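You operate a simulated robot arm through the tools that you are given. There is no shell and no other tool. Be economical: measure what you need, move in short steps, check, and stop when the job is done.

Carry out the task below with a simulated two-armed robot. There is one attempt and no reset: what you move stays moved.

JOB
Pick up the tool holder that says "257" from the top of the white-legged bench with one hand, pass it to the other hand and put it on the cardboard on the low table. Set down upright: tool holder.

The check looks at the end state, three seconds after you hand in, the way a careful person would. Anything else that was tipped, shoved, dropped, spilled or broken makes it a failure.

ROBOT AND FRAMES
Two 7-joint arms with two-finger parallel grippers on one trunk, on a base that drives. Base frame: it is fixed to the floor where the robot stands at the start and does not move with it; the origin is under the middle of the robot, x ahead of it, y to its left, z up; the surface under the hand at the start is at about z = 78. Readings come in cm, rad, newtons and seconds.
The left shoulder is at the start at [-8.2, 11.9, 85.1], the right one opposite. With the tool pointing down near the work surface each hand reaches from about 16 to 60 cm from the robot's upright axis, wherever it stands, measured 20 degrees to its own side. Places, roughly: cardboard on the low table [100, 140, 50]. Payload 3.43 kg a hand.
The TCP of each hand is the grasp point between the finger pads, 3 cm short of the fingertips. In the tool frame z runs along the fingers and y along their closing line. The gripper opens to 9.4 cm. The fingers are 2.8 cm wide and 1 cm thick; the gripper's body (5 by 9.6 cm) begins 5.5 cm behind the TCP.
Orientation is told as [roll, pitch, yaw] about the base's x, y, z axes, in that order, counted from this pose: with the fingers straight down and closing along the base's y, the tool's x points along the base's -x, its y along +y and its z along -z.

CONTROLS
- The arms move only by the tool drive_tool. It takes "left_deltas", "right_deltas" or both (then of equal length, played together; a hand with none holds still); each is a list of rows, each a list of 3 entries, a list of its own where there are three numbers: the shift along the tool's x, y, z in cm, then the turn, a rotation vector about the tool's x, y, z in rad, then the opening in per cent of the stroke, from 0 (shut) to 100 (fully open). In form: [[[tx, ty, tz], [ax, ay, az], gripper], ...]. A call has 1 to 10 rows; each row shifts and turns the commanded pose from where the row before left it, along the tool's axes as they then stand. Each row takes 0.2 s and may step no farther than 5 cm and 0.15 rad from the row before; otherwise, or with a gripper value out of range, the whole call is refused. Where a pose cannot be reached the arm comes as near as it can. A force on the tool above 40 N (or 10 N above the force at the start of the call, whichever is more), or a blocked arm, ends the call early, and 0.2 s more pass. The fingers move at their own pace (about 15.3 cm/s each) and stop on an object; they squeeze with about 32 N. The grip force told is the motor's: it shows also when the fingers shut on nothing. Time passes only in rows, and 0.2 s behind the last, so rows that do not move let the fingers close. The reply holds the time, the measured pose of the TCP, the force on the tool along the base axes, the opening and the grip force, in the units named above and with some noise, with the torque about the TCP (base axes, N m) and any sound that the robot's microphone picked up, and new pictures: "show" is both (left out), scene, wrist or none (wrist: the cameras of the hands that moved).
- Cameras (640 x 400 px; columns grow to the right, rows downward): "scene" is now at [2.18, 4.02, 156.28]; the picture's right is [0.51, -0.86, 0.00], its down [-0.68, -0.40, -0.61] and it looks along [0.52, 0.31, -0.79] (base axes); focal length 271 px, centre (320, 200). "left" rides on the left gripper at [7.6, -1.4, -10.2] in its tool frame; the picture's right is [0.18, 0.98, 0.00], its down [-0.75, 0.14, -0.64] and it looks along [-0.63, 0.12, 0.77] (tool axes); focal length 243 px, centre (320, 200). "right" rides on the right gripper at [7.6, 1.4, -10.3] in its tool frame; the picture's right is [-0.18, 0.98, 0.00], its down [-0.75, -0.14, -0.64] and it looks along [-0.63, -0.12, 0.77] (tool axes); focal length 243 px, centre (320, 200).
- lift_body(by): slides the trunk up (or, below 0, down) by that many cm; the arms and the scene camera ride with it, the base frame stays. It gives what a move gives, with no picture.
- steer(legs): drives the robot by 1 to 6 legs, each [ahead, left, turn to the left] in cm, cm and rad, along the robot's own axes; the way and the turn of a leg run together, so that a leg with both is an arc; at most 150 cm and 3.142 rad a leg. The arms and the cameras ride along, it lands a little off, and it stops where it bumps. It gives what a move gives, and a new picture of the scene camera.
- head_to(pan, tilt): turns the head with the scene camera to pan (to the left, within 2.496 rad either way) and tilt (down, from -0.506 to 1.204), counted from straight ahead of the robot. It gives what a move gives, and a new picture of the scene camera.
- measure_at(camera, pixels): for up to 12 pixels [column, row] of the newest picture of that camera ("zoom" is the newest enlarged one), the place [x, y, z] in the base frame of the surface seen there, good to about 0.3 cm, but the place of the scene camera against the robot may be out by one fixed shift of up to 1.2 cm in any direction. It takes no simulated time.
- inspect(camera, box): a new picture of the part [left, top, right, bottom] of that camera's present view, enlarged. It takes no simulated time.
- finish_job(): hands the job in; it is judged then, once.

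Work in short steps. Measure before you move; look again where a grasp or a placing could have gone wrong, and mend it. You have 80 turns and 260 pictures in all, those below and enlarged ones among them. Open the grippers and draw the arms clear of the work before you hand the job in, unless the task says otherwise; then end with one line.

The tools are called after "Call:" as name(argument=value, ...) on one line, values as JSON. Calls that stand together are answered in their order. drive_tool: Moves the arms, as the interface text tells. Its arguments: {"type":"object","properties":{"left_deltas":{"type":"array","items":{"type":"array"}},"right_deltas":{"type":"array","items":{"type":"array"}},"show":{"type":"string","enum":["both","scene","wrist","none"]}},"required":[]} The other tools are called the same way: lift_body (by) slides the trunk up or down; steer (legs) drives the base; head_to (pan, tilt) turns the head that bears the scene camera; measure_at (camera, pixels) gives the place of the surface under pixels of a picture; inspect (camera, box) takes an enlarged picture of a part of a camera's view; finish_job () hands the job in.

At the start:

```text
clock: 0.0
left_ee_pos: [28.43, 32.17, 103.64]
left_tool_rot: [-0.001, -0.001, 0.001]
left_contact_force: [0.0, -1.3, 0.7]
left_torque: [0.03, 0.02, -0.04]
left_gripper_width: 9.38
left_grasp_force: 0.0
right_ee_pos: [29.68, 2.45, 108.86]
right_tool_rot: [0.0, -0.002, 0.002]
right_contact_force: [0.1, 0.0, 0.3]
right_torque: [-0.03, 0.01, 0.01]
right_gripper_width: 9.39
right_grasp_force: 0.1
trunk travel left (down, up): [-27.5, 6.0]
robot x, y, heading: [-0.14, -0.23, 0.007]
head pan, tilt: [0.532, 0.918]
```

scene: 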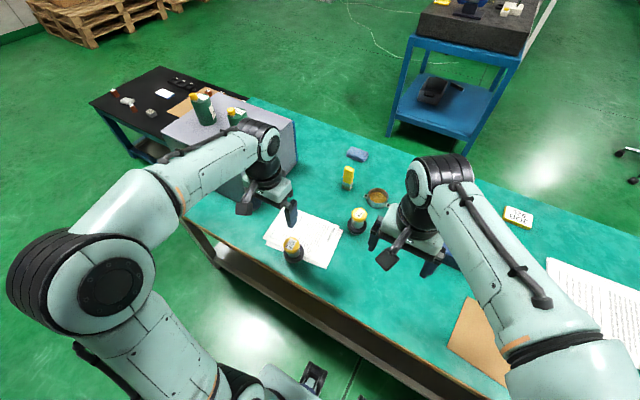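
right: 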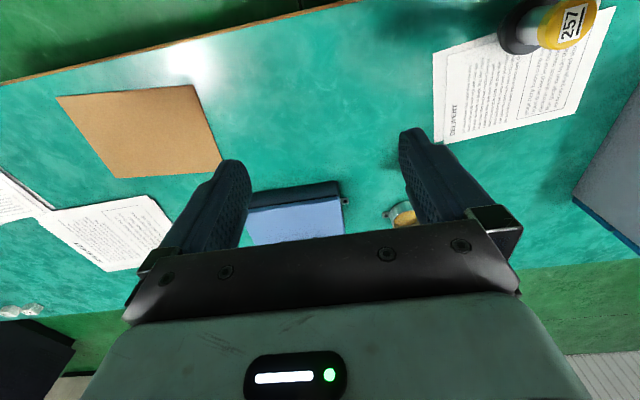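
left: 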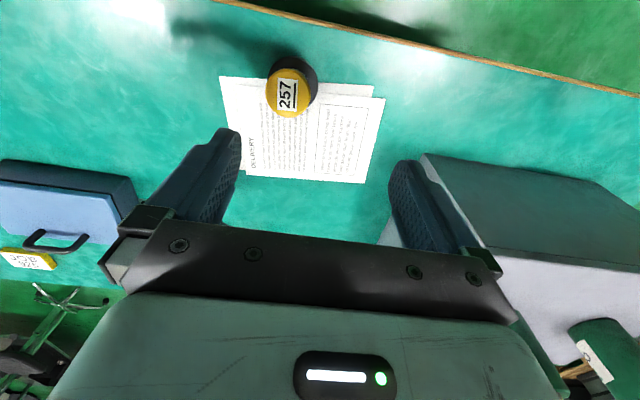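

The holder "257" seems to be at (293,248) in the scene and at (290,92) in the left wrist view; another like it stands at (357,220). I enlarge and measure both.

Call:
inspect(camera="scene", box=[240, 170, 400, 270])

Call:
inspect(camera="left", box=[220, 40, 380, 140])

Call:
measure_at(camera="left", pixels=[[288, 95], [291, 112], [291, 75], [305, 70], [300, 62], [330, 120], [250, 120], [275, 95], [307, 95]])

Call:
measure_at(camera="scene", pixels=[[292, 243], [294, 256], [357, 213], [182, 106], [310, 230]])

```text
4.00 times, centred on (320, 220) of scene
```

zoom: 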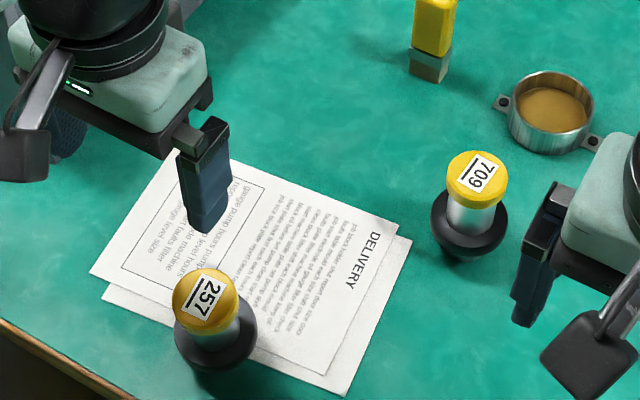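

```text
4.00 times, centred on (300, 90) of left
```

zoom: 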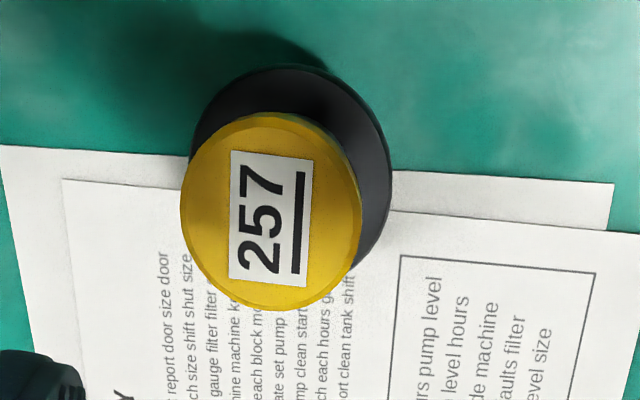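

```text
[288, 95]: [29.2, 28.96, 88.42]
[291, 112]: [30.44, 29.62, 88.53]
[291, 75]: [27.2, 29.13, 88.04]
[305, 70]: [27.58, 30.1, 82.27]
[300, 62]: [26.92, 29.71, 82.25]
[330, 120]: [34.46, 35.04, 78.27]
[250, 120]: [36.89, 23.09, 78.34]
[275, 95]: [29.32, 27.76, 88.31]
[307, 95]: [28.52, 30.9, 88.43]
```

```text
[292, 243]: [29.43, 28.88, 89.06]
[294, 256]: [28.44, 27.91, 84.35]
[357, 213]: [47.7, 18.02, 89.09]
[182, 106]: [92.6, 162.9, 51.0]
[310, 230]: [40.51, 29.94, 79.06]
```

The 257 holder is centred near (29,29), cap top z≈88.4, bench 78.2. Now I look at the low table and the cardboard at (182,106).

Call:
head_to(pan=1.0, tilt=0.6)

```text
clock: 0.9
left_ee_pos: [28.53, 32.25, 103.59]
left_tool_rot: [0.0, -0.001, 0.0]
left_contact_force: [0.1, -0.4, -0.3]
left_torque: [-0.05, 0.0, -0.03]
left_gripper_width: 9.37
left_grasp_force: 0.0
right_ee_pos: [29.59, 2.43, 108.73]
right_tool_rot: [0.0, 0.0, 0.0]
right_contact_force: [0.3, -0.2, 0.3]
right_torque: [0.01, -0.01, -0.01]
right_gripper_width: 9.41
right_grasp_force: 0.0
trunk travel left (down, up): [-27.5, 6.0]
robot x, y, heading: [-0.03, 0.27, 0.001]
head pan, tilt: [1.0, 0.6]
```

scene: 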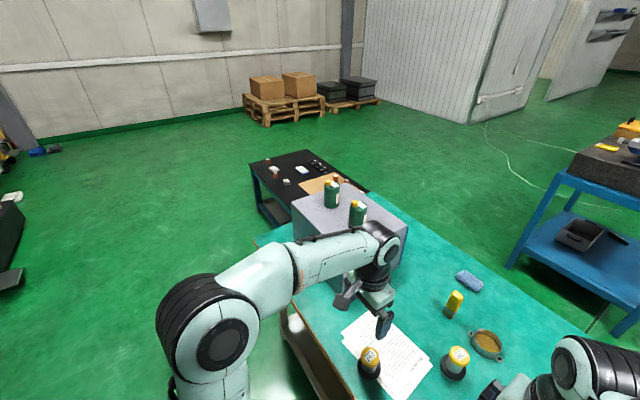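

Call:
inspect(camera="scene", box=[230, 130, 422, 250])

Call:
measure_at(camera="scene", pixels=[[310, 184], [325, 176], [302, 183], [250, 166], [304, 150], [292, 207], [330, 205], [268, 238], [368, 190], [296, 202], [400, 226], [265, 215]])

```text
3.33 times, centred on (326, 190) of scene
```

zoom: 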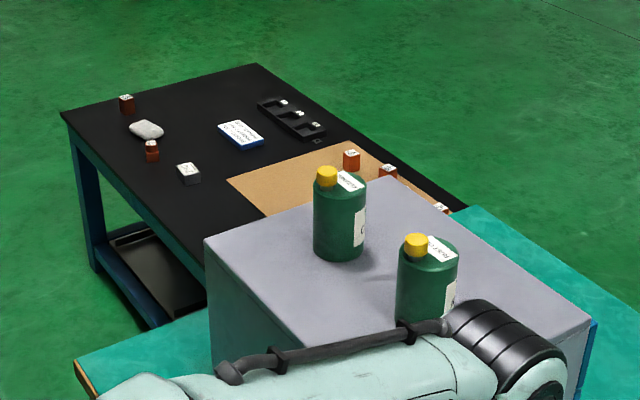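

```text
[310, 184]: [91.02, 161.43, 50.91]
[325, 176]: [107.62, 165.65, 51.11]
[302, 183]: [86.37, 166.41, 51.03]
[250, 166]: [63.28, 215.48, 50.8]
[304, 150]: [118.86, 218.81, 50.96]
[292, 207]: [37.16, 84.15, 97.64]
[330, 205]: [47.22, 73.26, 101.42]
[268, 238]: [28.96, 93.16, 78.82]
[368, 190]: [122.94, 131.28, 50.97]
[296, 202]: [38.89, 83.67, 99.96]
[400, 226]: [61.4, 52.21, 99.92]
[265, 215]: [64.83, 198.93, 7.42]
```

Low table top is z≈51, the bench 78. Plan: left hand grips the stem at a tilt from the bench's open front side, right hand then takes the yellow cap from above and sets it down. I back the robot 15 cm, then look at the holder's profile.

Call:
steer(legs=[[-15, 0, 0]])

Call:
drive_tool(left_deltas=[[[0, 0, 0], [0, -0.15, 0], 100], [[-2, 0, 0], [0, -0.15, 0], 100], [[-2, 0, 0.5], [0, -0.15, 0], 100], [[-1, 0, 1], [0, -0.15, 0], 100], [[0, 0, 0], [0, -0.15, 0], 100], [[0, 0, 0], [0, -0.15, 0], 100], [[0, 0, 0], [0, -0.1, 0], 100]])

```text
clock: 2.3
left_ee_pos: [13.61, 32.16, 103.63]
left_tool_rot: [0.0, 0.001, 0.0]
left_contact_force: [-0.3, -0.4, 0.2]
left_torque: [0.01, 0.0, -0.05]
left_gripper_width: 9.38
left_grasp_force: 0.0
right_ee_pos: [14.78, 2.38, 108.77]
right_tool_rot: [0.0, -0.002, 0.0]
right_contact_force: [-0.2, 0.2, 0.0]
right_torque: [-0.01, -0.01, -0.02]
right_gripper_width: 9.39
right_grasp_force: 0.1
trunk travel left (down, up): [-27.5, 6.0]
robot x, y, heading: [-14.61, -0.11, 0.001]
head pan, tilt: [1.0, 0.6]
```

scene: 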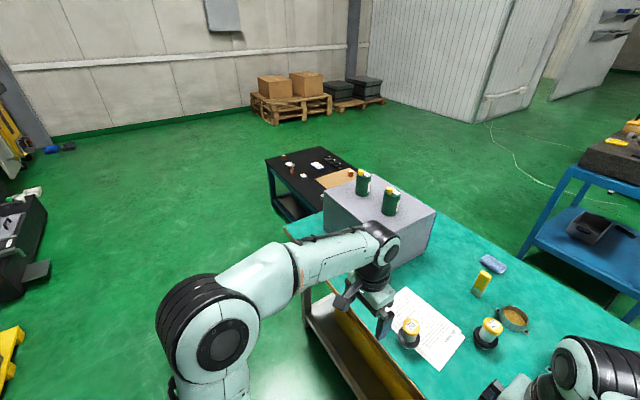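

```text
clock: 3.9
left_ee_pos: [18.97, 32.2, 103.51]
left_tool_rot: [-0.001, -1.002, 0.002]
left_contact_force: [0.4, -0.5, -0.5]
left_torque: [0.03, 0.02, 0.02]
left_gripper_width: 9.37
left_grasp_force: 0.1
right_ee_pos: [14.78, 2.57, 108.75]
right_tool_rot: [0.001, -0.004, 0.0]
right_contact_force: [-1.0, 0.1, 0.4]
right_torque: [-0.01, -0.01, 0.0]
right_gripper_width: 9.41
right_grasp_force: 0.0
trunk travel left (down, up): [-27.5, 6.0]
robot x, y, heading: [-14.72, -0.43, -0.001]
head pan, tilt: [1.0, 0.6]
```

scene: 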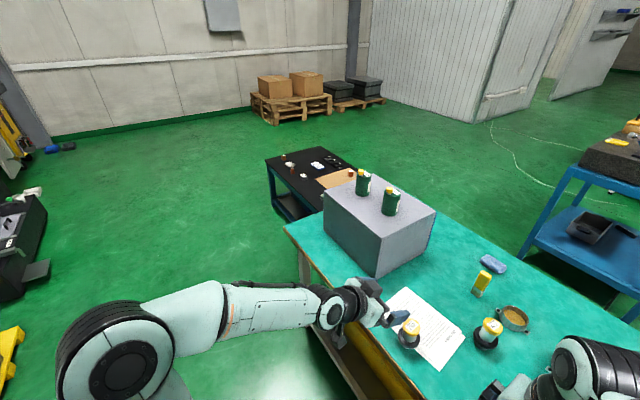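
left: 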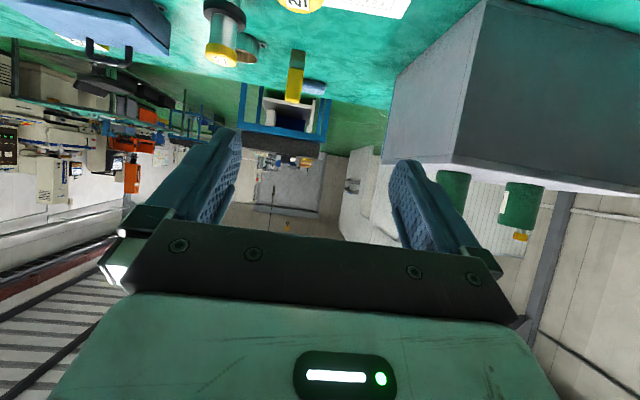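

The tilt works with no strain. I turn the head onto the holder for a profile view.

Call:
head_to(pan=0.65, tilt=0.85)

Call:
inspect(camera="scene", box=[240, 140, 400, 240])

Call:
inspect(camera="left", box=[180, 0, 340, 100])

```text
clock: 4.7
left_ee_pos: [19.07, 32.17, 103.6]
left_tool_rot: [0.001, -0.999, -0.001]
left_contact_force: [0.3, 0.0, 0.9]
left_torque: [0.03, 0.0, 0.02]
left_gripper_width: 9.4
left_grasp_force: 0.1
right_ee_pos: [14.71, 2.52, 108.71]
right_tool_rot: [0.0, -0.001, 0.0]
right_contact_force: [-0.9, -0.4, -0.4]
right_torque: [0.0, 0.02, -0.01]
right_gripper_width: 9.41
right_grasp_force: 0.0
trunk travel left (down, up): [-27.5, 6.0]
robot x, y, heading: [-14.92, 0.15, -0.002]
head pan, tilt: [0.649, 0.85]
```

scene: 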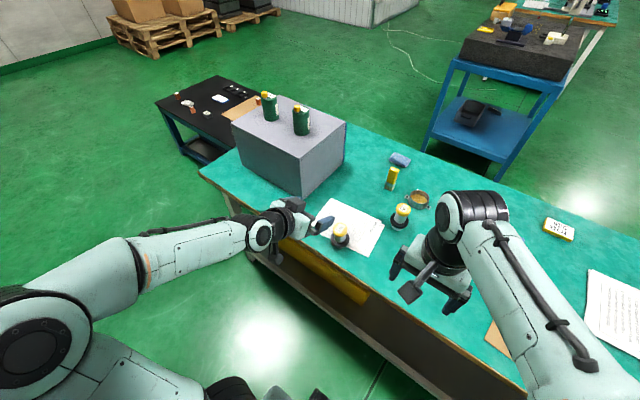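

```text
4.00 times, centred on (320, 190) of scene
```

zoom: 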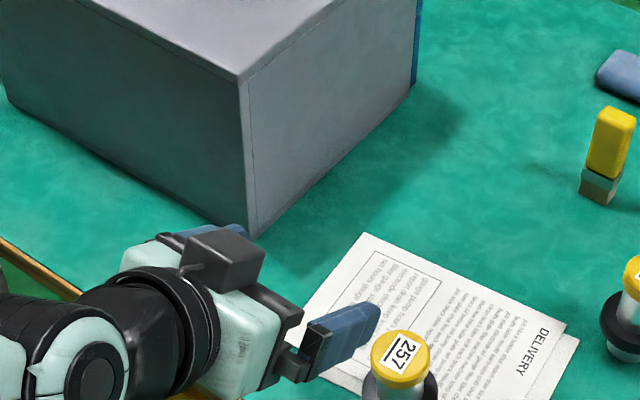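

```text
4.00 times, centred on (260, 50) of left
```

zoom: 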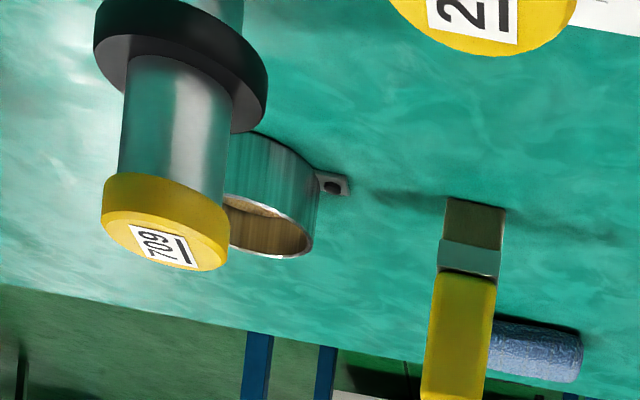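

The profile (from 709, same shape): cap ~2.4 cm tall, silver stem ~4 cm, wide flange below. I measure the bench's front edge, holder points and the dark block above the left hand.

Call:
measure_at(camera="zoom", pixels=[[140, 175], [115, 240], [208, 265], [170, 305], [240, 20]])

Call:
measure_at(camera="scene", pixels=[[340, 228], [341, 240], [350, 246], [334, 246], [296, 204], [212, 184], [375, 297], [345, 277], [402, 222], [397, 224]])

```text
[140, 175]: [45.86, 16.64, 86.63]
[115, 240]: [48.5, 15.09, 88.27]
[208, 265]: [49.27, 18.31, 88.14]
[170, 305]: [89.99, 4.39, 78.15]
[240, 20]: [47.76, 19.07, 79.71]
```

```text
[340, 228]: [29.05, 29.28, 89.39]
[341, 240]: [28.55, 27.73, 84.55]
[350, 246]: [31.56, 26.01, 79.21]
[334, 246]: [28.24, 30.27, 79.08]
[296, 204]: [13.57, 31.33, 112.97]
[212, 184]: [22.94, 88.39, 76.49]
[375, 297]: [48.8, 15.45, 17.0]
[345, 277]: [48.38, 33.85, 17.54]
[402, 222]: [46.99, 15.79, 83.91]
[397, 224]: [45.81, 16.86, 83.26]
```

Bench front edge is at x≈22.5, so the tilted hand stays off it. I pitch the left hand to −1.25 and come to a pre-grasp ~10 cm short of the stem.

Call:
drive_tool(left_deltas=[[[0, 0, 0], [0, -0.125, 0], 100], [[0, 0, 0], [0, -0.125, 0], 100], [[3.78, -0.8, 0.92], [0, 0, 0], 100], [[3.78, -0.8, 0.92], [0, 0, 0], 100], [[3.78, -0.8, 0.92], [0, 0, 0], 100], [[3.78, -0.8, 0.92], [0, 0, 0], 100], [[0, 0, 0], [0, 0, 0], 100]])

Call:
inspect(camera="scene", box=[240, 170, 400, 270])

```text
clock: 6.3
left_ee_pos: [18.93, 30.2, 87.85]
left_tool_rot: [0.001, -1.25, -0.001]
left_contact_force: [-0.8, -0.1, -0.4]
left_torque: [0.05, 0.0, 0.04]
left_gripper_width: 9.38
left_grasp_force: 0.1
left hand out of reach, approached as far as the arm can: row 4, 5
right_ee_pos: [14.71, 2.41, 108.82]
right_tool_rot: [0.0, -0.002, 0.001]
right_contact_force: [-0.3, -0.2, -0.3]
right_torque: [0.02, 0.03, 0.02]
right_gripper_width: 9.39
right_grasp_force: 0.0
trunk travel left (down, up): [-27.5, 6.0]
robot x, y, heading: [-14.89, 0.02, -0.001]
head pan, tilt: [0.649, 0.85]
```

scene: 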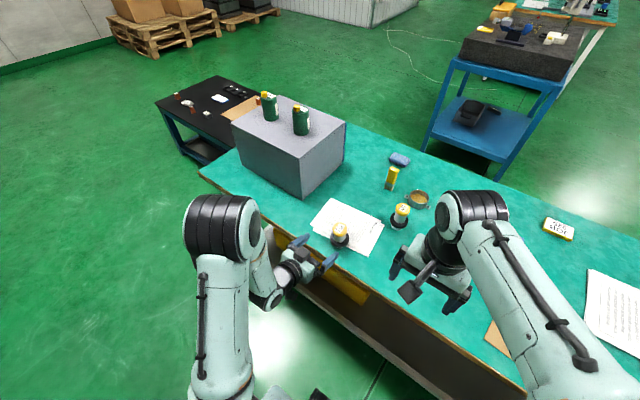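
left: 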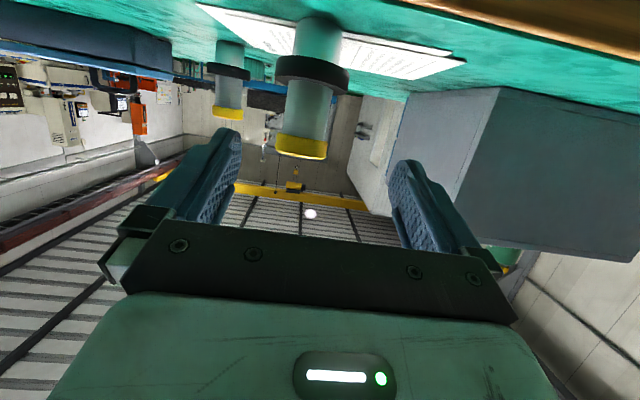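

```text
4.00 times, centred on (320, 220) of scene
```

zoom: 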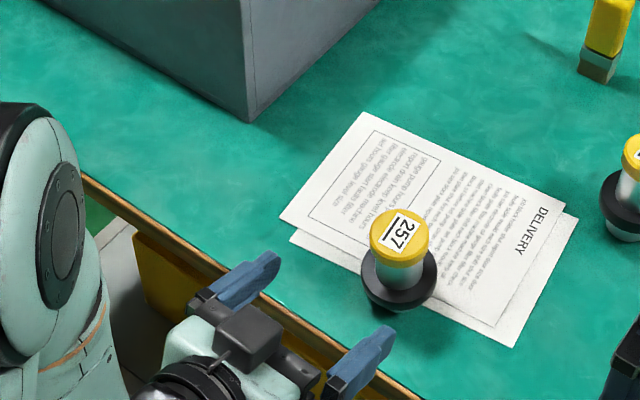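

The arm swung to an elbow-up posture; hand sits at (18.9,30.2,87.9). The wrist view shows cap, stem, flange and spigot in profile at (305,90); I measure it.

Call:
measure_at(camera="left", pixels=[[303, 150], [305, 137], [307, 130], [309, 95], [311, 80], [312, 60], [314, 40], [316, 20], [291, 110], [330, 115], [280, 72], [345, 82]])

Call:
inspect(camera="left", box=[240, 0, 400, 170])

```text
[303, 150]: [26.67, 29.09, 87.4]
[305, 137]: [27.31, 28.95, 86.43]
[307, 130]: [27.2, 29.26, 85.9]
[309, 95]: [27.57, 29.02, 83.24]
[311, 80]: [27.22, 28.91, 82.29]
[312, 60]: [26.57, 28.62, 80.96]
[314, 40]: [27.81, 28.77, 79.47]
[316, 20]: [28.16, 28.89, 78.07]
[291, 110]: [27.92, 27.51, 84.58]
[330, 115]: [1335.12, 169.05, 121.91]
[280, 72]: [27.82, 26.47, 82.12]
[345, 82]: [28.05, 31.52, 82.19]
```

```text
2.35 times, centred on (320, 85) of left
```

zoom: 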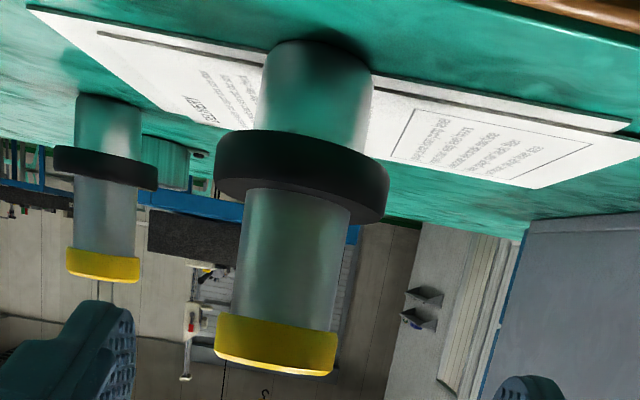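

Stem spans z≈82.4–86.1, about 3.2 cm thick, axis at (29.0,28.95). I align y first and advance halfway, then check.

Call:
drive_tool(left_deltas=[[[0.1, -0.6, 1.5], [0, 0, 0], 100], [[0.1, -0.6, 1.5], [0, 0, 0], 100], [[0, 0, 0], [0, 0, 0], 100]], show="wrist")

```text
clock: 7.1
left_ee_pos: [21.91, 28.91, 86.75]
left_tool_rot: [0.0, -1.251, 0.0]
left_contact_force: [-0.5, 0.0, -0.5]
left_torque: [-0.04, 0.01, 0.01]
left_gripper_width: 9.41
left_grasp_force: 0.1
right_ee_pos: [14.78, 2.5, 108.71]
right_tool_rot: [-0.002, -0.001, 0.001]
right_contact_force: [-0.4, 0.4, 0.1]
right_torque: [-0.02, 0.01, -0.01]
right_gripper_width: 9.4
right_grasp_force: 0.1
trunk travel left (down, up): [-27.5, 6.0]
robot x, y, heading: [-14.48, 0.08, 0.001]
head pan, tilt: [0.649, 0.85]
```

left: 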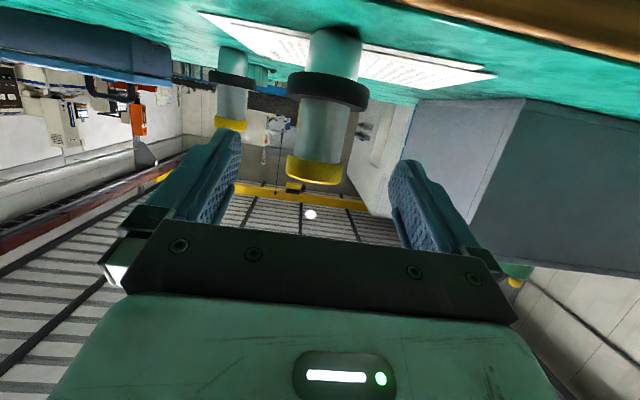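

Aligned; holder lies centred between the fingers. I advance the last 5.7 cm with fingers open.

Call:
drive_tool(left_deltas=[[[0.05, 0, 1.91], [0, 0, 0], 100], [[0.05, 0, 1.91], [0, 0, 0], 100], [[0.05, 0, 1.91], [0, 0, 0], 100], [[0, 0, 0], [0, 0, 0], 100]])

Call:
inspect(camera="scene", box=[260, 180, 400, 268])

Call:
measure_at(camera="left", pixels=[[318, 130], [318, 150], [318, 190], [318, 205]])

```text
clock: 8.1
left_ee_pos: [27.15, 28.84, 84.85]
left_tool_rot: [-0.001, -1.25, 0.002]
left_contact_force: [-0.1, 0.6, 0.3]
left_torque: [0.0, 0.01, 0.02]
left_gripper_width: 9.39
left_grasp_force: 0.1
right_ee_pos: [14.83, 2.44, 108.83]
right_tool_rot: [0.0, -0.002, 0.0]
right_contact_force: [0.3, -0.2, -0.3]
right_torque: [-0.01, 0.0, 0.0]
right_gripper_width: 9.41
right_grasp_force: 0.0
trunk travel left (down, up): [-27.5, 6.0]
robot x, y, heading: [-14.96, -0.13, -0.004]
head pan, tilt: [0.649, 0.85]
```

scene: 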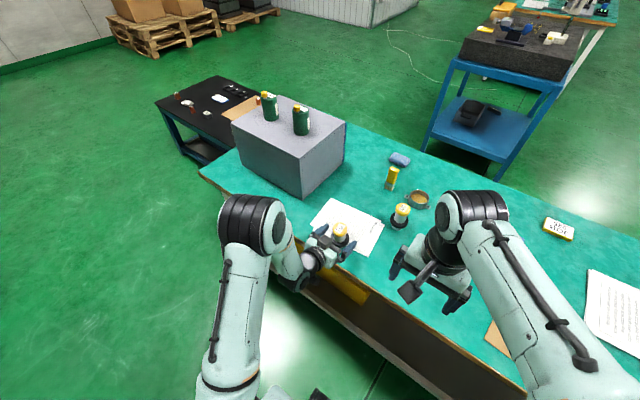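
left: 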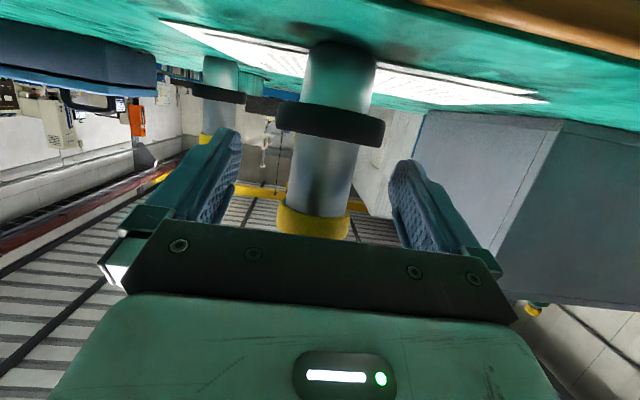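

```text
4.55 times, centred on (330, 224) of scene
```

zoom: 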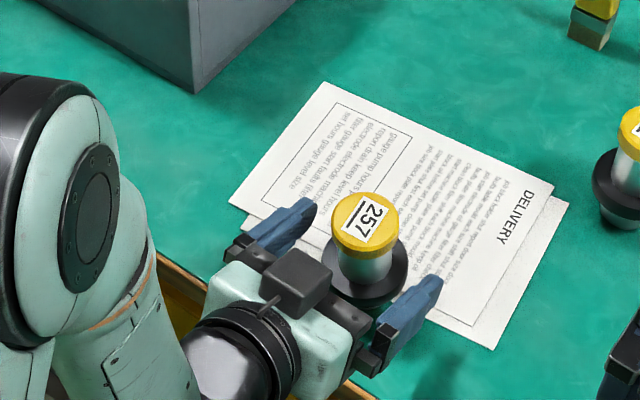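

```text
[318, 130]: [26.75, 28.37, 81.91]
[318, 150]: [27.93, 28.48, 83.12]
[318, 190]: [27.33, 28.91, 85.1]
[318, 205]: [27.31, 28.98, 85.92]
```

The stem sits between the fingers with the fingers above the flange. I close the left gripper.

Call:
drive_tool(left_deltas=[[[0, 0, 0], [0, 0, 0], 40], [[0, 0, 0], [0, 0, 0], 0], [[0, 0, 0], [0, 0, 0], 0], [[0, 0, 0], [0, 0, 0], 0]])

Call:
inspect(camera="scene", box=[260, 180, 400, 268])

```text
clock: 9.1
left_ee_pos: [27.09, 28.96, 84.85]
left_tool_rot: [0.001, -1.25, 0.0]
left_contact_force: [0.8, 1.8, 2.5]
left_torque: [0.22, -0.21, 0.04]
left_gripper_width: 3.77
left_grasp_force: 31.7
right_ee_pos: [14.84, 2.49, 108.75]
right_tool_rot: [0.0, 0.0, 0.0]
right_contact_force: [0.5, -0.6, -0.1]
right_torque: [-0.01, 0.0, 0.02]
right_gripper_width: 9.41
right_grasp_force: 0.0
trunk travel left (down, up): [-27.5, 6.0]
robot x, y, heading: [-14.98, 0.36, -0.006]
head pan, tilt: [0.649, 0.85]
```

scene: 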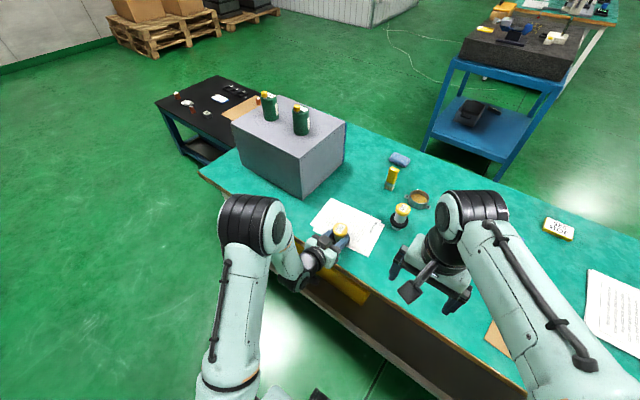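
left: 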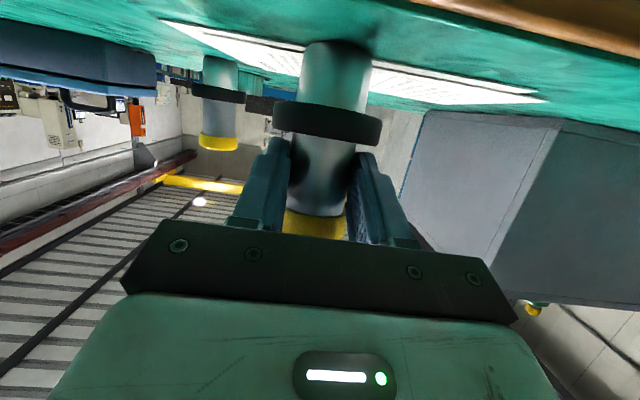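

```text
4.55 times, centred on (330, 224) of scene
```

zoom: 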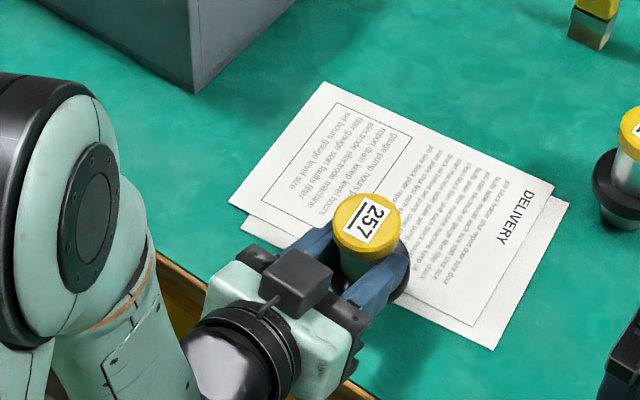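

Gripped at 3.77 cm with 32 N. I lift straight up 10 cm.

Call:
drive_tool(left_deltas=[[[-0.95, 0, -0.315], [0, 0, 0], 0], [[-1.9, 0, -0.63], [0, 0, 0], 0], [[-1.9, 0, -0.63], [0, 0, 0], 0], [[-1.9, 0, -0.63], [0, 0, 0], 0], [[-1.9, 0, -0.63], [0, 0, 0], 0], [[-0.95, 0, -0.315], [0, 0, 0], 0]])

```text
clock: 10.5
left_ee_pos: [27.26, 28.66, 94.89]
left_tool_rot: [-0.002, -1.248, 0.001]
left_contact_force: [0.6, 1.4, -4.8]
left_torque: [-0.02, 0.07, 0.03]
left_gripper_width: 3.71
left_grasp_force: 32.0
right_ee_pos: [14.87, 2.47, 108.68]
right_tool_rot: [-0.001, -0.001, 0.001]
right_contact_force: [-0.5, -0.2, 0.4]
right_torque: [0.02, 0.0, 0.01]
right_gripper_width: 9.37
right_grasp_force: 0.0
trunk travel left (down, up): [-27.5, 6.0]
robot x, y, heading: [-14.6, 0.35, 0.003]
head pan, tilt: [0.649, 0.85]
```

scene: 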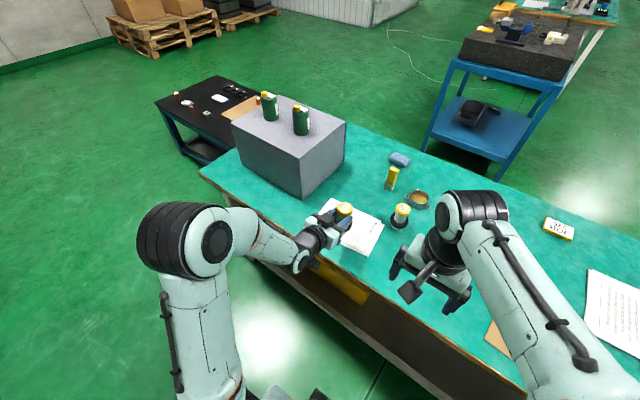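
left: 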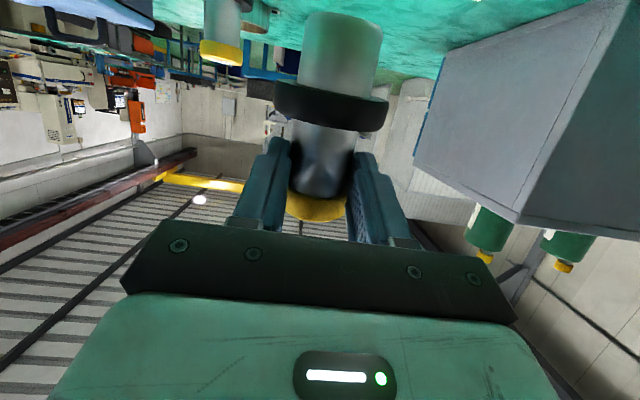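

The holder is held but appears to have turned a little in the grip. I measure along its front face to find the tilt.

Call:
measure_at(camera="left", pixels=[[342, 20], [340, 50], [338, 75], [332, 100], [332, 120], [322, 150], [320, 180], [316, 205]])

Call:
inspect(camera="scene", box=[280, 170, 400, 250])

Call:
inspect(camera="left", box=[220, 0, 440, 240])

```text
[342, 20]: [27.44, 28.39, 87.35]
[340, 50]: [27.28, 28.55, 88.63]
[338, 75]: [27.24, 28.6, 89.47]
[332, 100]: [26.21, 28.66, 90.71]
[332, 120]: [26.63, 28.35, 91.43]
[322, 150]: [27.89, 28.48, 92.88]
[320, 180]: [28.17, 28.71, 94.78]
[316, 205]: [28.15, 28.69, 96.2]
```

```text
5.00 times, centred on (340, 210) of scene
```

zoom: 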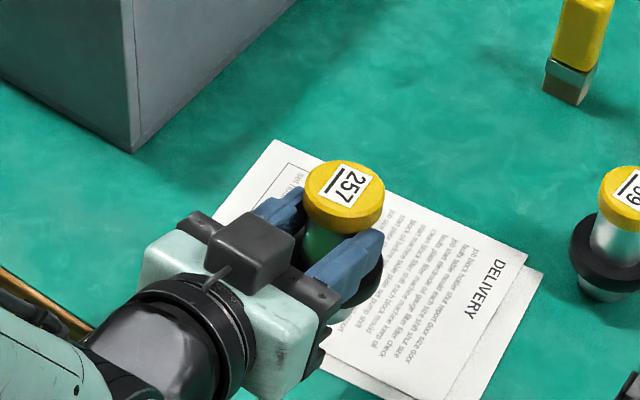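

```text
1.67 times, centred on (330, 120) of left
```

zoom: 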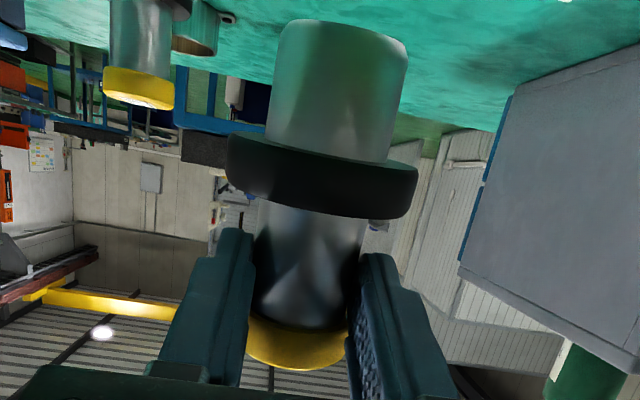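

Front face readings show the top leans forward ~0.1 rad. I pitch the left hand −0.1 to right it and bring it toward the middle, while the right hand rises and yaws 90° so its fingers will close along x.

Call:
drive_tool(left_deltas=[[[0, 0, 0], [0, -0.05, 0], 0], [[0, 0, 0], [0, -0.05, 0], 0], [[0, -1.5, 0], [0, 0, 0], 0], [[0, -1.5, 0], [0, 0, 0], 0], [[0, -1.5, 0], [0, 0, 0], 0], [[0, -1.5, 0], [0, 0, 0], 0], [[0, -1.5, 0], [0, 0, 0], 0], [[0, -1.5, 0], [0, 0, 0], 0], [[0, -1.5, 0], [0, 0, 0], 0], [[0, -1.5, 0], [0, 0, 0], 0]], right_deltas=[[[0, 0, -1], [0, 0, -0.15], 100], [[0, 0, -1], [0, 0, -0.15], 100], [[0, 0, -1], [0, 0, -0.15], 100], [[0, 0, -1], [0, 0, -0.15], 100], [[0, 0, 0], [0, 0, -0.15], 100], [[0, 0, 0], [0, 0, -0.15], 100], [[0, 0, 0], [0, 0, -0.15], 100], [[0, 0, 0], [0, 0, -0.15], 100], [[0, 0, 0], [0, 0, -0.15], 100], [[0, 0, 0], [0, 0, -0.15], 100]])

```text
clock: 12.7
left_ee_pos: [27.23, 16.6, 94.89]
left_tool_rot: [0.0, -1.347, 0.0]
left_contact_force: [0.3, 0.2, -3.9]
left_torque: [-0.02, 0.09, -0.03]
left_gripper_width: 3.73
left_grasp_force: 31.7
right_ee_pos: [14.76, 2.45, 112.83]
right_tool_rot: [0.001, 0.0, 1.502]
right_contact_force: [-0.1, -0.2, -0.2]
right_torque: [0.01, 0.01, -0.01]
right_gripper_width: 9.36
right_grasp_force: 0.1
trunk travel left (down, up): [-27.5, 6.0]
robot x, y, heading: [-14.98, 0.26, -0.002]
head pan, tilt: [0.649, 0.85]
```

scene: 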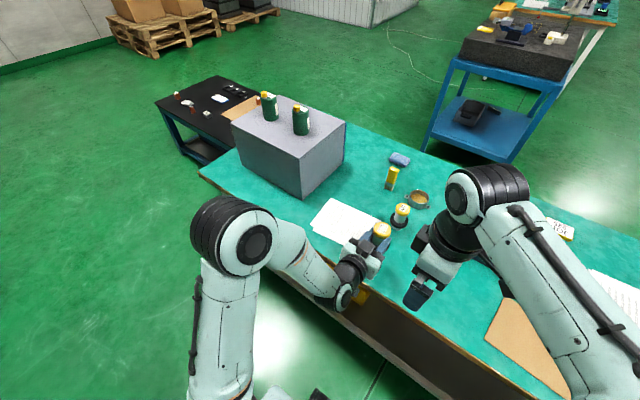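
right: 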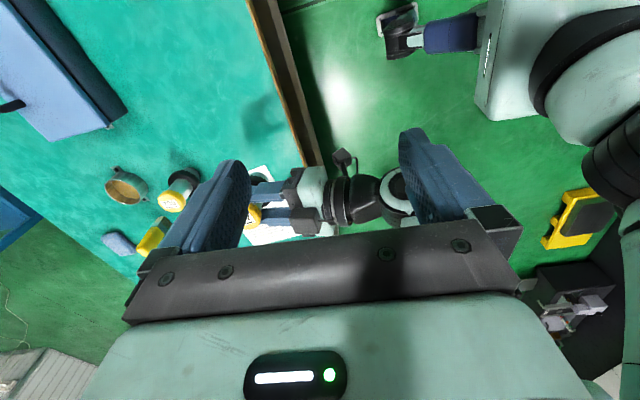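
left: 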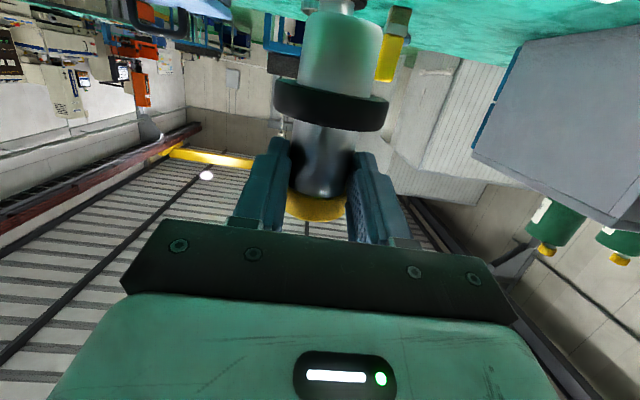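

Right hand now yawed 1.50. I measure the cap top in the scene view (382,228) and the stem face in the left view.

Call:
inspect(camera="scene", box=[320, 190, 440, 270])

Call:
measure_at(camera="scene", pixels=[[381, 223], [374, 228], [388, 229], [382, 233], [380, 229]])

Call:
measure_at(camera="left", pixels=[[342, 20], [340, 50], [338, 75], [332, 100], [332, 120], [322, 150], [320, 180], [316, 205]])

```text
5.00 times, centred on (380, 230) of scene
```

zoom: 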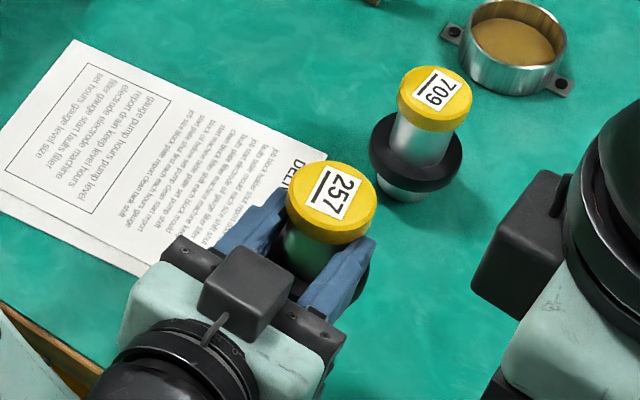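

```text
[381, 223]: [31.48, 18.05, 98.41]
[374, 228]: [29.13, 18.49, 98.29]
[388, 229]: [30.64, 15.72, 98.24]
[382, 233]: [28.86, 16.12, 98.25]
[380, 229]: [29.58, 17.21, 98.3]
```

```text
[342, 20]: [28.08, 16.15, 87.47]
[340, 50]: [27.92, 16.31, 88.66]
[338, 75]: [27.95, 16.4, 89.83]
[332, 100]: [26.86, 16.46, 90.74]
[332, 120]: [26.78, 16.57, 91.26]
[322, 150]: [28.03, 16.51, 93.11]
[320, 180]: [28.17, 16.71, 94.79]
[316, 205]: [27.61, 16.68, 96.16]
```

The holder is now upright, axis ≈(29.6,16.6), cap ≈95.6–97.7. I bring the right hand around over the cap at z≈108 (x first, then y).

Call:
drive_tool(right_deltas=[[[0, 3.7, 0], [0, 0, -0.07], 75], [[0, 3.7, 0], [0, 0, 0], 75], [[0, 3.7, 0], [0, 0, 0], 75], [[0, 3.74, 0], [0, 0, 0], 75], [[-3.54, 0, 1.2], [0, 0, 0], 75], [[-3.54, 0, 1.2], [0, 0, 0], 75], [[-3.54, 0, 1.2], [0, 0, 0], 75], [[-3.54, 0, 1.2], [0, 0, 0], 75], [[0, 0, 0], [0, 0, 0], 75]])

```text
clock: 14.4
left_ee_pos: [27.22, 17.25, 94.7]
left_tool_rot: [0.015, -1.344, -0.007]
left_contact_force: [-0.1, -0.5, -4.3]
left_torque: [0.0, 0.09, 0.02]
left_gripper_width: 3.73
left_grasp_force: 32.3
right_ee_pos: [-0.03, 14.55, 108.77]
right_tool_rot: [0.001, 0.018, 1.564]
right_contact_force: [-3.7, -6.6, -1.0]
right_torque: [0.37, -0.16, 0.08]
right_gripper_width: 7.04
right_grasp_force: 0.0
trunk travel left (down, up): [-27.5, 6.0]
robot x, y, heading: [-14.88, 0.06, -0.004]
head pan, tilt: [0.649, 0.85]
stopped in row 8 (right hand): the force on the tool passed its limit at 83 N (the readings are from after the stop); the commanded pose is now the measured one
```

scene: 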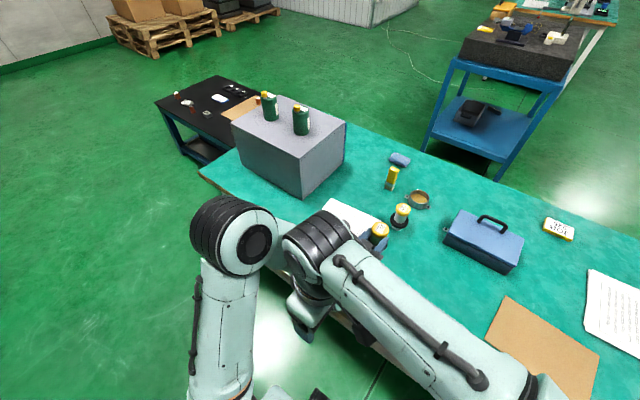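
right: 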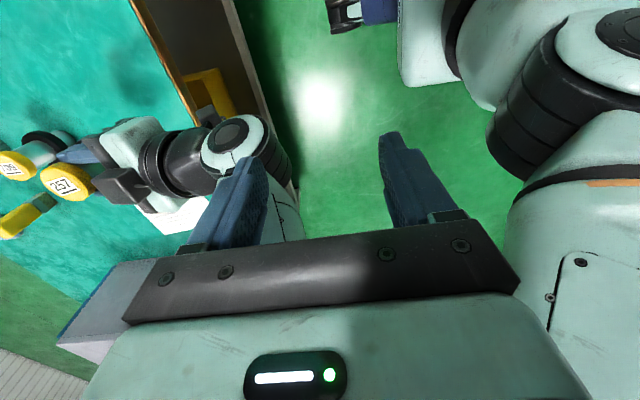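

I had the sign of tool y wrong at this yaw (it points to −x), so the right hand went back and bumped the left arm; the holder is still held. I retrace to the right, then go forward with negative tool y.

Call:
drive_tool(right_deltas=[[[3, 0, -1], [0, 0, 0], 75], [[3, 0, -1], [0, 0, 0], 75], [[3, 0, -1], [0, 0, 0], 75], [[4, 0, -1], [0, 0, 0], 75], [[0, -4.5, 0], [0, 0, 0], 75], [[0, -4.5, 0], [0, 0, 0], 75], [[0, -4.5, 0], [0, 0, 0], 75], [[0, 0, 0], [0, 0, 0], 75]])

```text
clock: 16.2
left_ee_pos: [27.16, 17.11, 94.85]
left_tool_rot: [0.017, -1.348, -0.01]
left_contact_force: [-0.9, 0.6, -4.4]
left_torque: [0.01, 0.1, 0.03]
left_gripper_width: 3.72
left_grasp_force: 32.1
right_ee_pos: [13.3, 1.27, 113.25]
right_tool_rot: [-0.002, 0.014, 1.567]
right_contact_force: [-0.1, 0.2, 1.1]
right_torque: [0.02, -0.02, 0.0]
right_gripper_width: 7.06
right_grasp_force: 0.0
trunk travel left (down, up): [-27.5, 6.0]
robot x, y, heading: [-14.89, -0.15, -0.001]
head pan, tilt: [0.649, 0.85]
```

scene: 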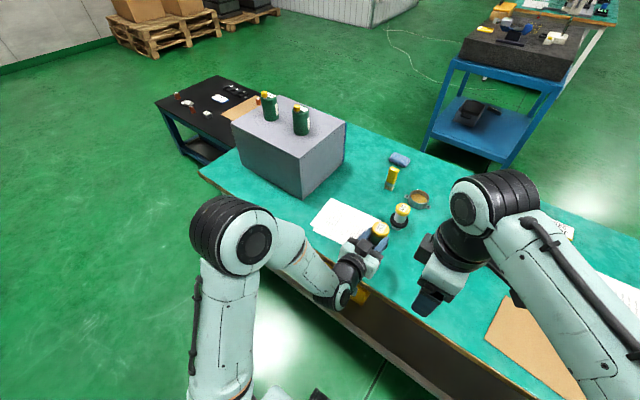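
right: 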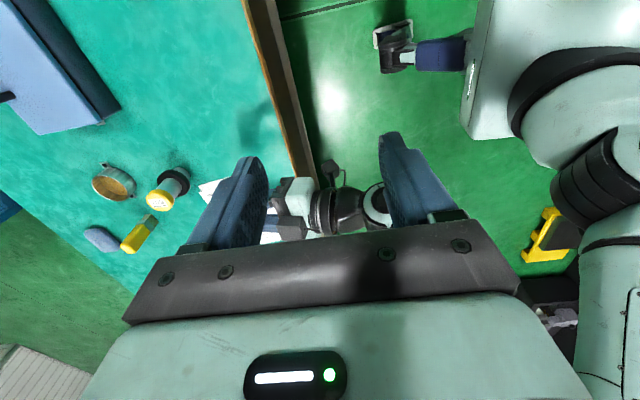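

Clear again. Next I go forward to x≈29.6, then part of the way left and down, stopping short for a look.

Call:
drive_tool(right_deltas=[[[0, -4.08, 0], [0, 0, 0], 75], [[0, -4.08, 0], [0, 0, 0], 75], [[0, -4.08, 0], [0, 0, 0], 75], [[0, -4.08, 0], [0, 0, 0], 75], [[-3, 0, 1], [0, 0, 0], 75], [[-3, 0, 1], [0, 0, 0], 75], [[-3, 0, 1], [0, 0, 0], 75], [[0, 0, 0], [0, 0, 0], 75]])

```text
clock: 18.1
left_ee_pos: [27.26, 17.02, 94.77]
left_tool_rot: [0.019, -1.347, -0.012]
left_contact_force: [1.1, 0.5, -3.6]
left_torque: [0.0, 0.11, 0.01]
left_gripper_width: 3.71
left_grasp_force: 32.1
right_ee_pos: [26.49, 9.11, 109.95]
right_tool_rot: [-0.001, 0.014, 1.564]
right_contact_force: [-0.2, 0.6, -0.1]
right_torque: [0.02, -0.03, -0.01]
right_gripper_width: 7.05
right_grasp_force: 0.0
right hand out of reach, approached as far as the arm can: row 4, 5, 6, 7
trunk travel left (down, up): [-27.5, 6.0]
robot x, y, heading: [-14.91, 0.25, 0.003]
head pan, tilt: [0.649, 0.85]
```

scene: 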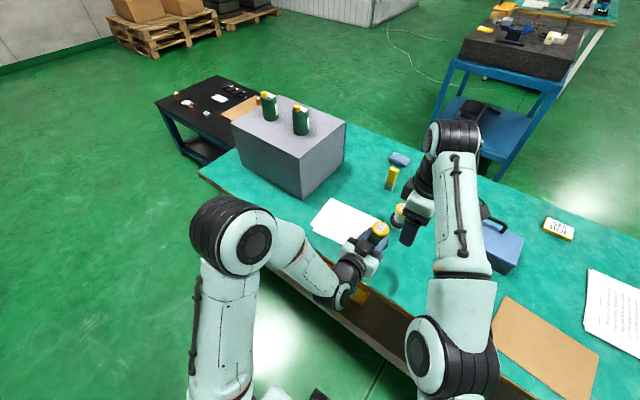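
right: 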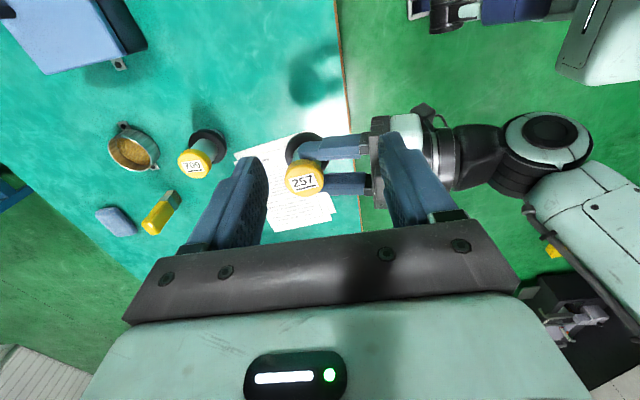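

The right arm is at its reach limit at (26.5,9.1). I bring the left hand with the holder 4 cm back and 6 cm right, under the right hand (tips at z 107, cap 97.7, so clear).

Call:
drive_tool(left_deltas=[[[0.22, -1.5, -0.975], [0, 0, 0], 0], [[0.22, -1.5, -0.975], [0, 0, 0], 0], [[0.22, -1.5, -0.975], [0, 0, 0], 0], [[0.22, -1.5, -0.975], [0, 0, 0], 0], [[0, 0, 0], [0, 0, 0], 0]])

Call:
inspect(camera="right", box=[200, 80, 440, 230])

```text
clock: 19.2
left_ee_pos: [23.3, 11.23, 94.76]
left_tool_rot: [0.015, -1.348, -0.008]
left_contact_force: [-0.2, 0.2, -4.2]
left_torque: [-0.03, 0.08, 0.0]
left_gripper_width: 3.72
left_grasp_force: 32.0
right_ee_pos: [26.6, 9.2, 109.96]
right_tool_rot: [-0.001, 0.013, 1.565]
right_contact_force: [-0.7, -0.1, -0.5]
right_torque: [-0.01, 0.0, 0.0]
right_gripper_width: 7.04
right_grasp_force: 0.2
trunk travel left (down, up): [-27.5, 6.0]
robot x, y, heading: [-14.85, 0.13, -0.003]
head pan, tilt: [0.649, 0.85]
```

scene: 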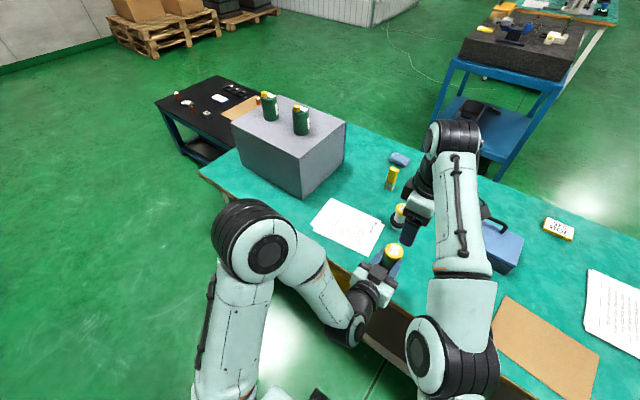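
left: 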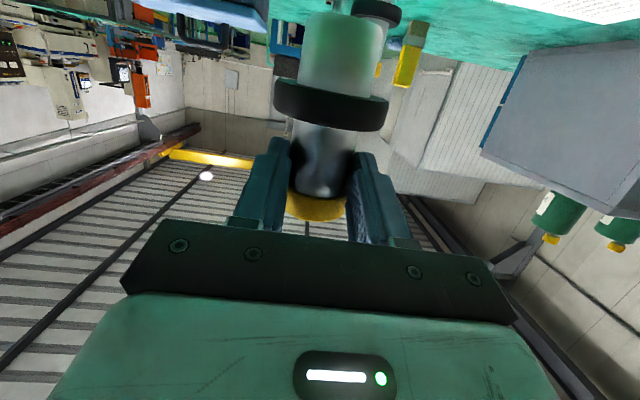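

```text
2.67 times, centred on (320, 155) of right
```

zoom: 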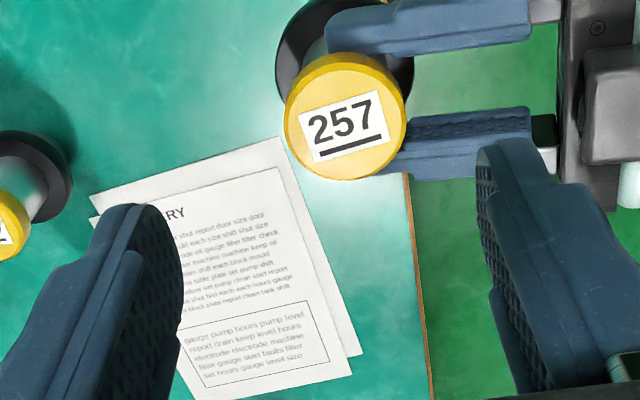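

The right wrist view shows the cap at zoom (345,115). I measure it and the left fingers' edges.

Call:
measure_at(camera="zoom", pixels=[[345, 115], [292, 115], [400, 115], [345, 65], [345, 170], [430, 35], [430, 165], [335, 62], [350, 172]])

```text
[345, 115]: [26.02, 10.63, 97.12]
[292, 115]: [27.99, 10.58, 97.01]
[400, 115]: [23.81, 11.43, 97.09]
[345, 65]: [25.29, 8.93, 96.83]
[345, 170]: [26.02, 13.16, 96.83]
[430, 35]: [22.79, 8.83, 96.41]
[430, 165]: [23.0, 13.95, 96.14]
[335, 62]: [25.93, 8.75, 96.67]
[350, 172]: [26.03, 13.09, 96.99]
```

Cap centre ≈(25.9,11.0), top z≈97.1. I align the right hand over it and come down to z≈102 (tips 99), then look.

Call:
drive_tool(right_deltas=[[[-0.95, 0.4, 0], [0, 0, 0], 75], [[-0.95, 0.35, 0], [0, 0, 0], 75], [[0, 0, 2.65], [0, 0, 0], 75], [[0, 0, 2.65], [0, 0, 0], 75], [[0, 0, 2.65], [0, 0, 0], 75], [[0, 0, 0], [0, 0, 0], 75]])

Call:
inspect(camera="scene", box=[320, 200, 440, 280])

```text
clock: 20.6
left_ee_pos: [23.39, 11.27, 94.79]
left_tool_rot: [0.019, -1.346, -0.008]
left_contact_force: [1.1, 0.7, -4.1]
left_torque: [0.04, 0.08, 0.02]
left_gripper_width: 3.75
left_grasp_force: 32.3
right_ee_pos: [28.28, 12.2, 103.1]
right_tool_rot: [0.001, 0.015, 1.563]
right_contact_force: [-0.1, 0.2, 1.0]
right_torque: [-0.01, 0.0, 0.0]
right_gripper_width: 7.06
right_grasp_force: 0.1
right hand out of reach, approached as far as the arm can: row 3, 4, 5
trunk travel left (down, up): [-27.5, 6.0]
robot x, y, heading: [-14.94, -0.19, -0.0]
head pan, tilt: [0.649, 0.85]
```

scene: 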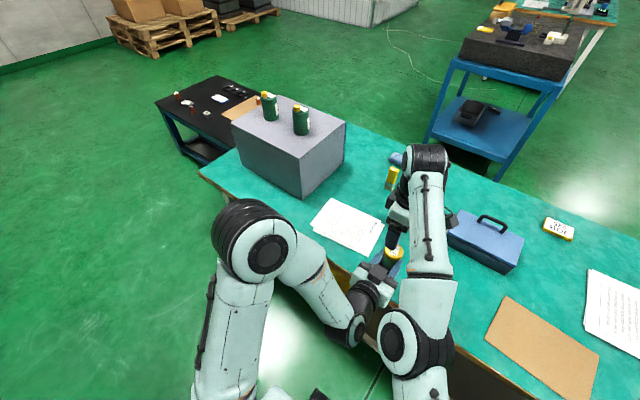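
right: 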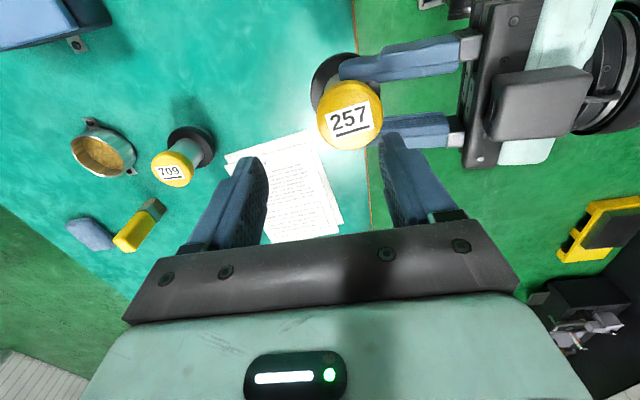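

```text
5.00 times, centred on (380, 240) of scene
```

zoom: 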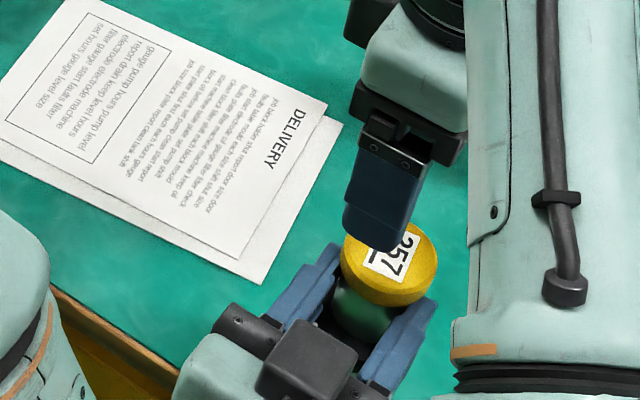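

The right hand appears to be still catching up to an earlier commanded pose (28.3,12.2,103.1). I let it settle with idle rows before correcting.

Call:
drive_tool(right_deltas=[[[0, 0, 0], [0, 0, 0], 75], [[0, 0, 0], [0, 0, 0], 75]], show="none")

```text
clock: 21.2
left_ee_pos: [23.33, 11.21, 94.71]
left_tool_rot: [0.02, -1.346, -0.009]
left_contact_force: [0.2, 0.0, -3.1]
left_torque: [0.02, 0.13, -0.01]
left_gripper_width: 3.72
left_grasp_force: 32.0
right_ee_pos: [28.17, 12.1, 103.01]
right_tool_rot: [0.0, 0.013, 1.565]
right_contact_force: [0.9, -0.3, 0.2]
right_torque: [0.03, 0.0, 0.01]
right_gripper_width: 7.06
right_grasp_force: 0.1
trunk travel left (down, up): [-27.5, 6.0]
robot x, y, heading: [-14.5, 0.11, -0.005]
head pan, tilt: [0.649, 0.85]
```

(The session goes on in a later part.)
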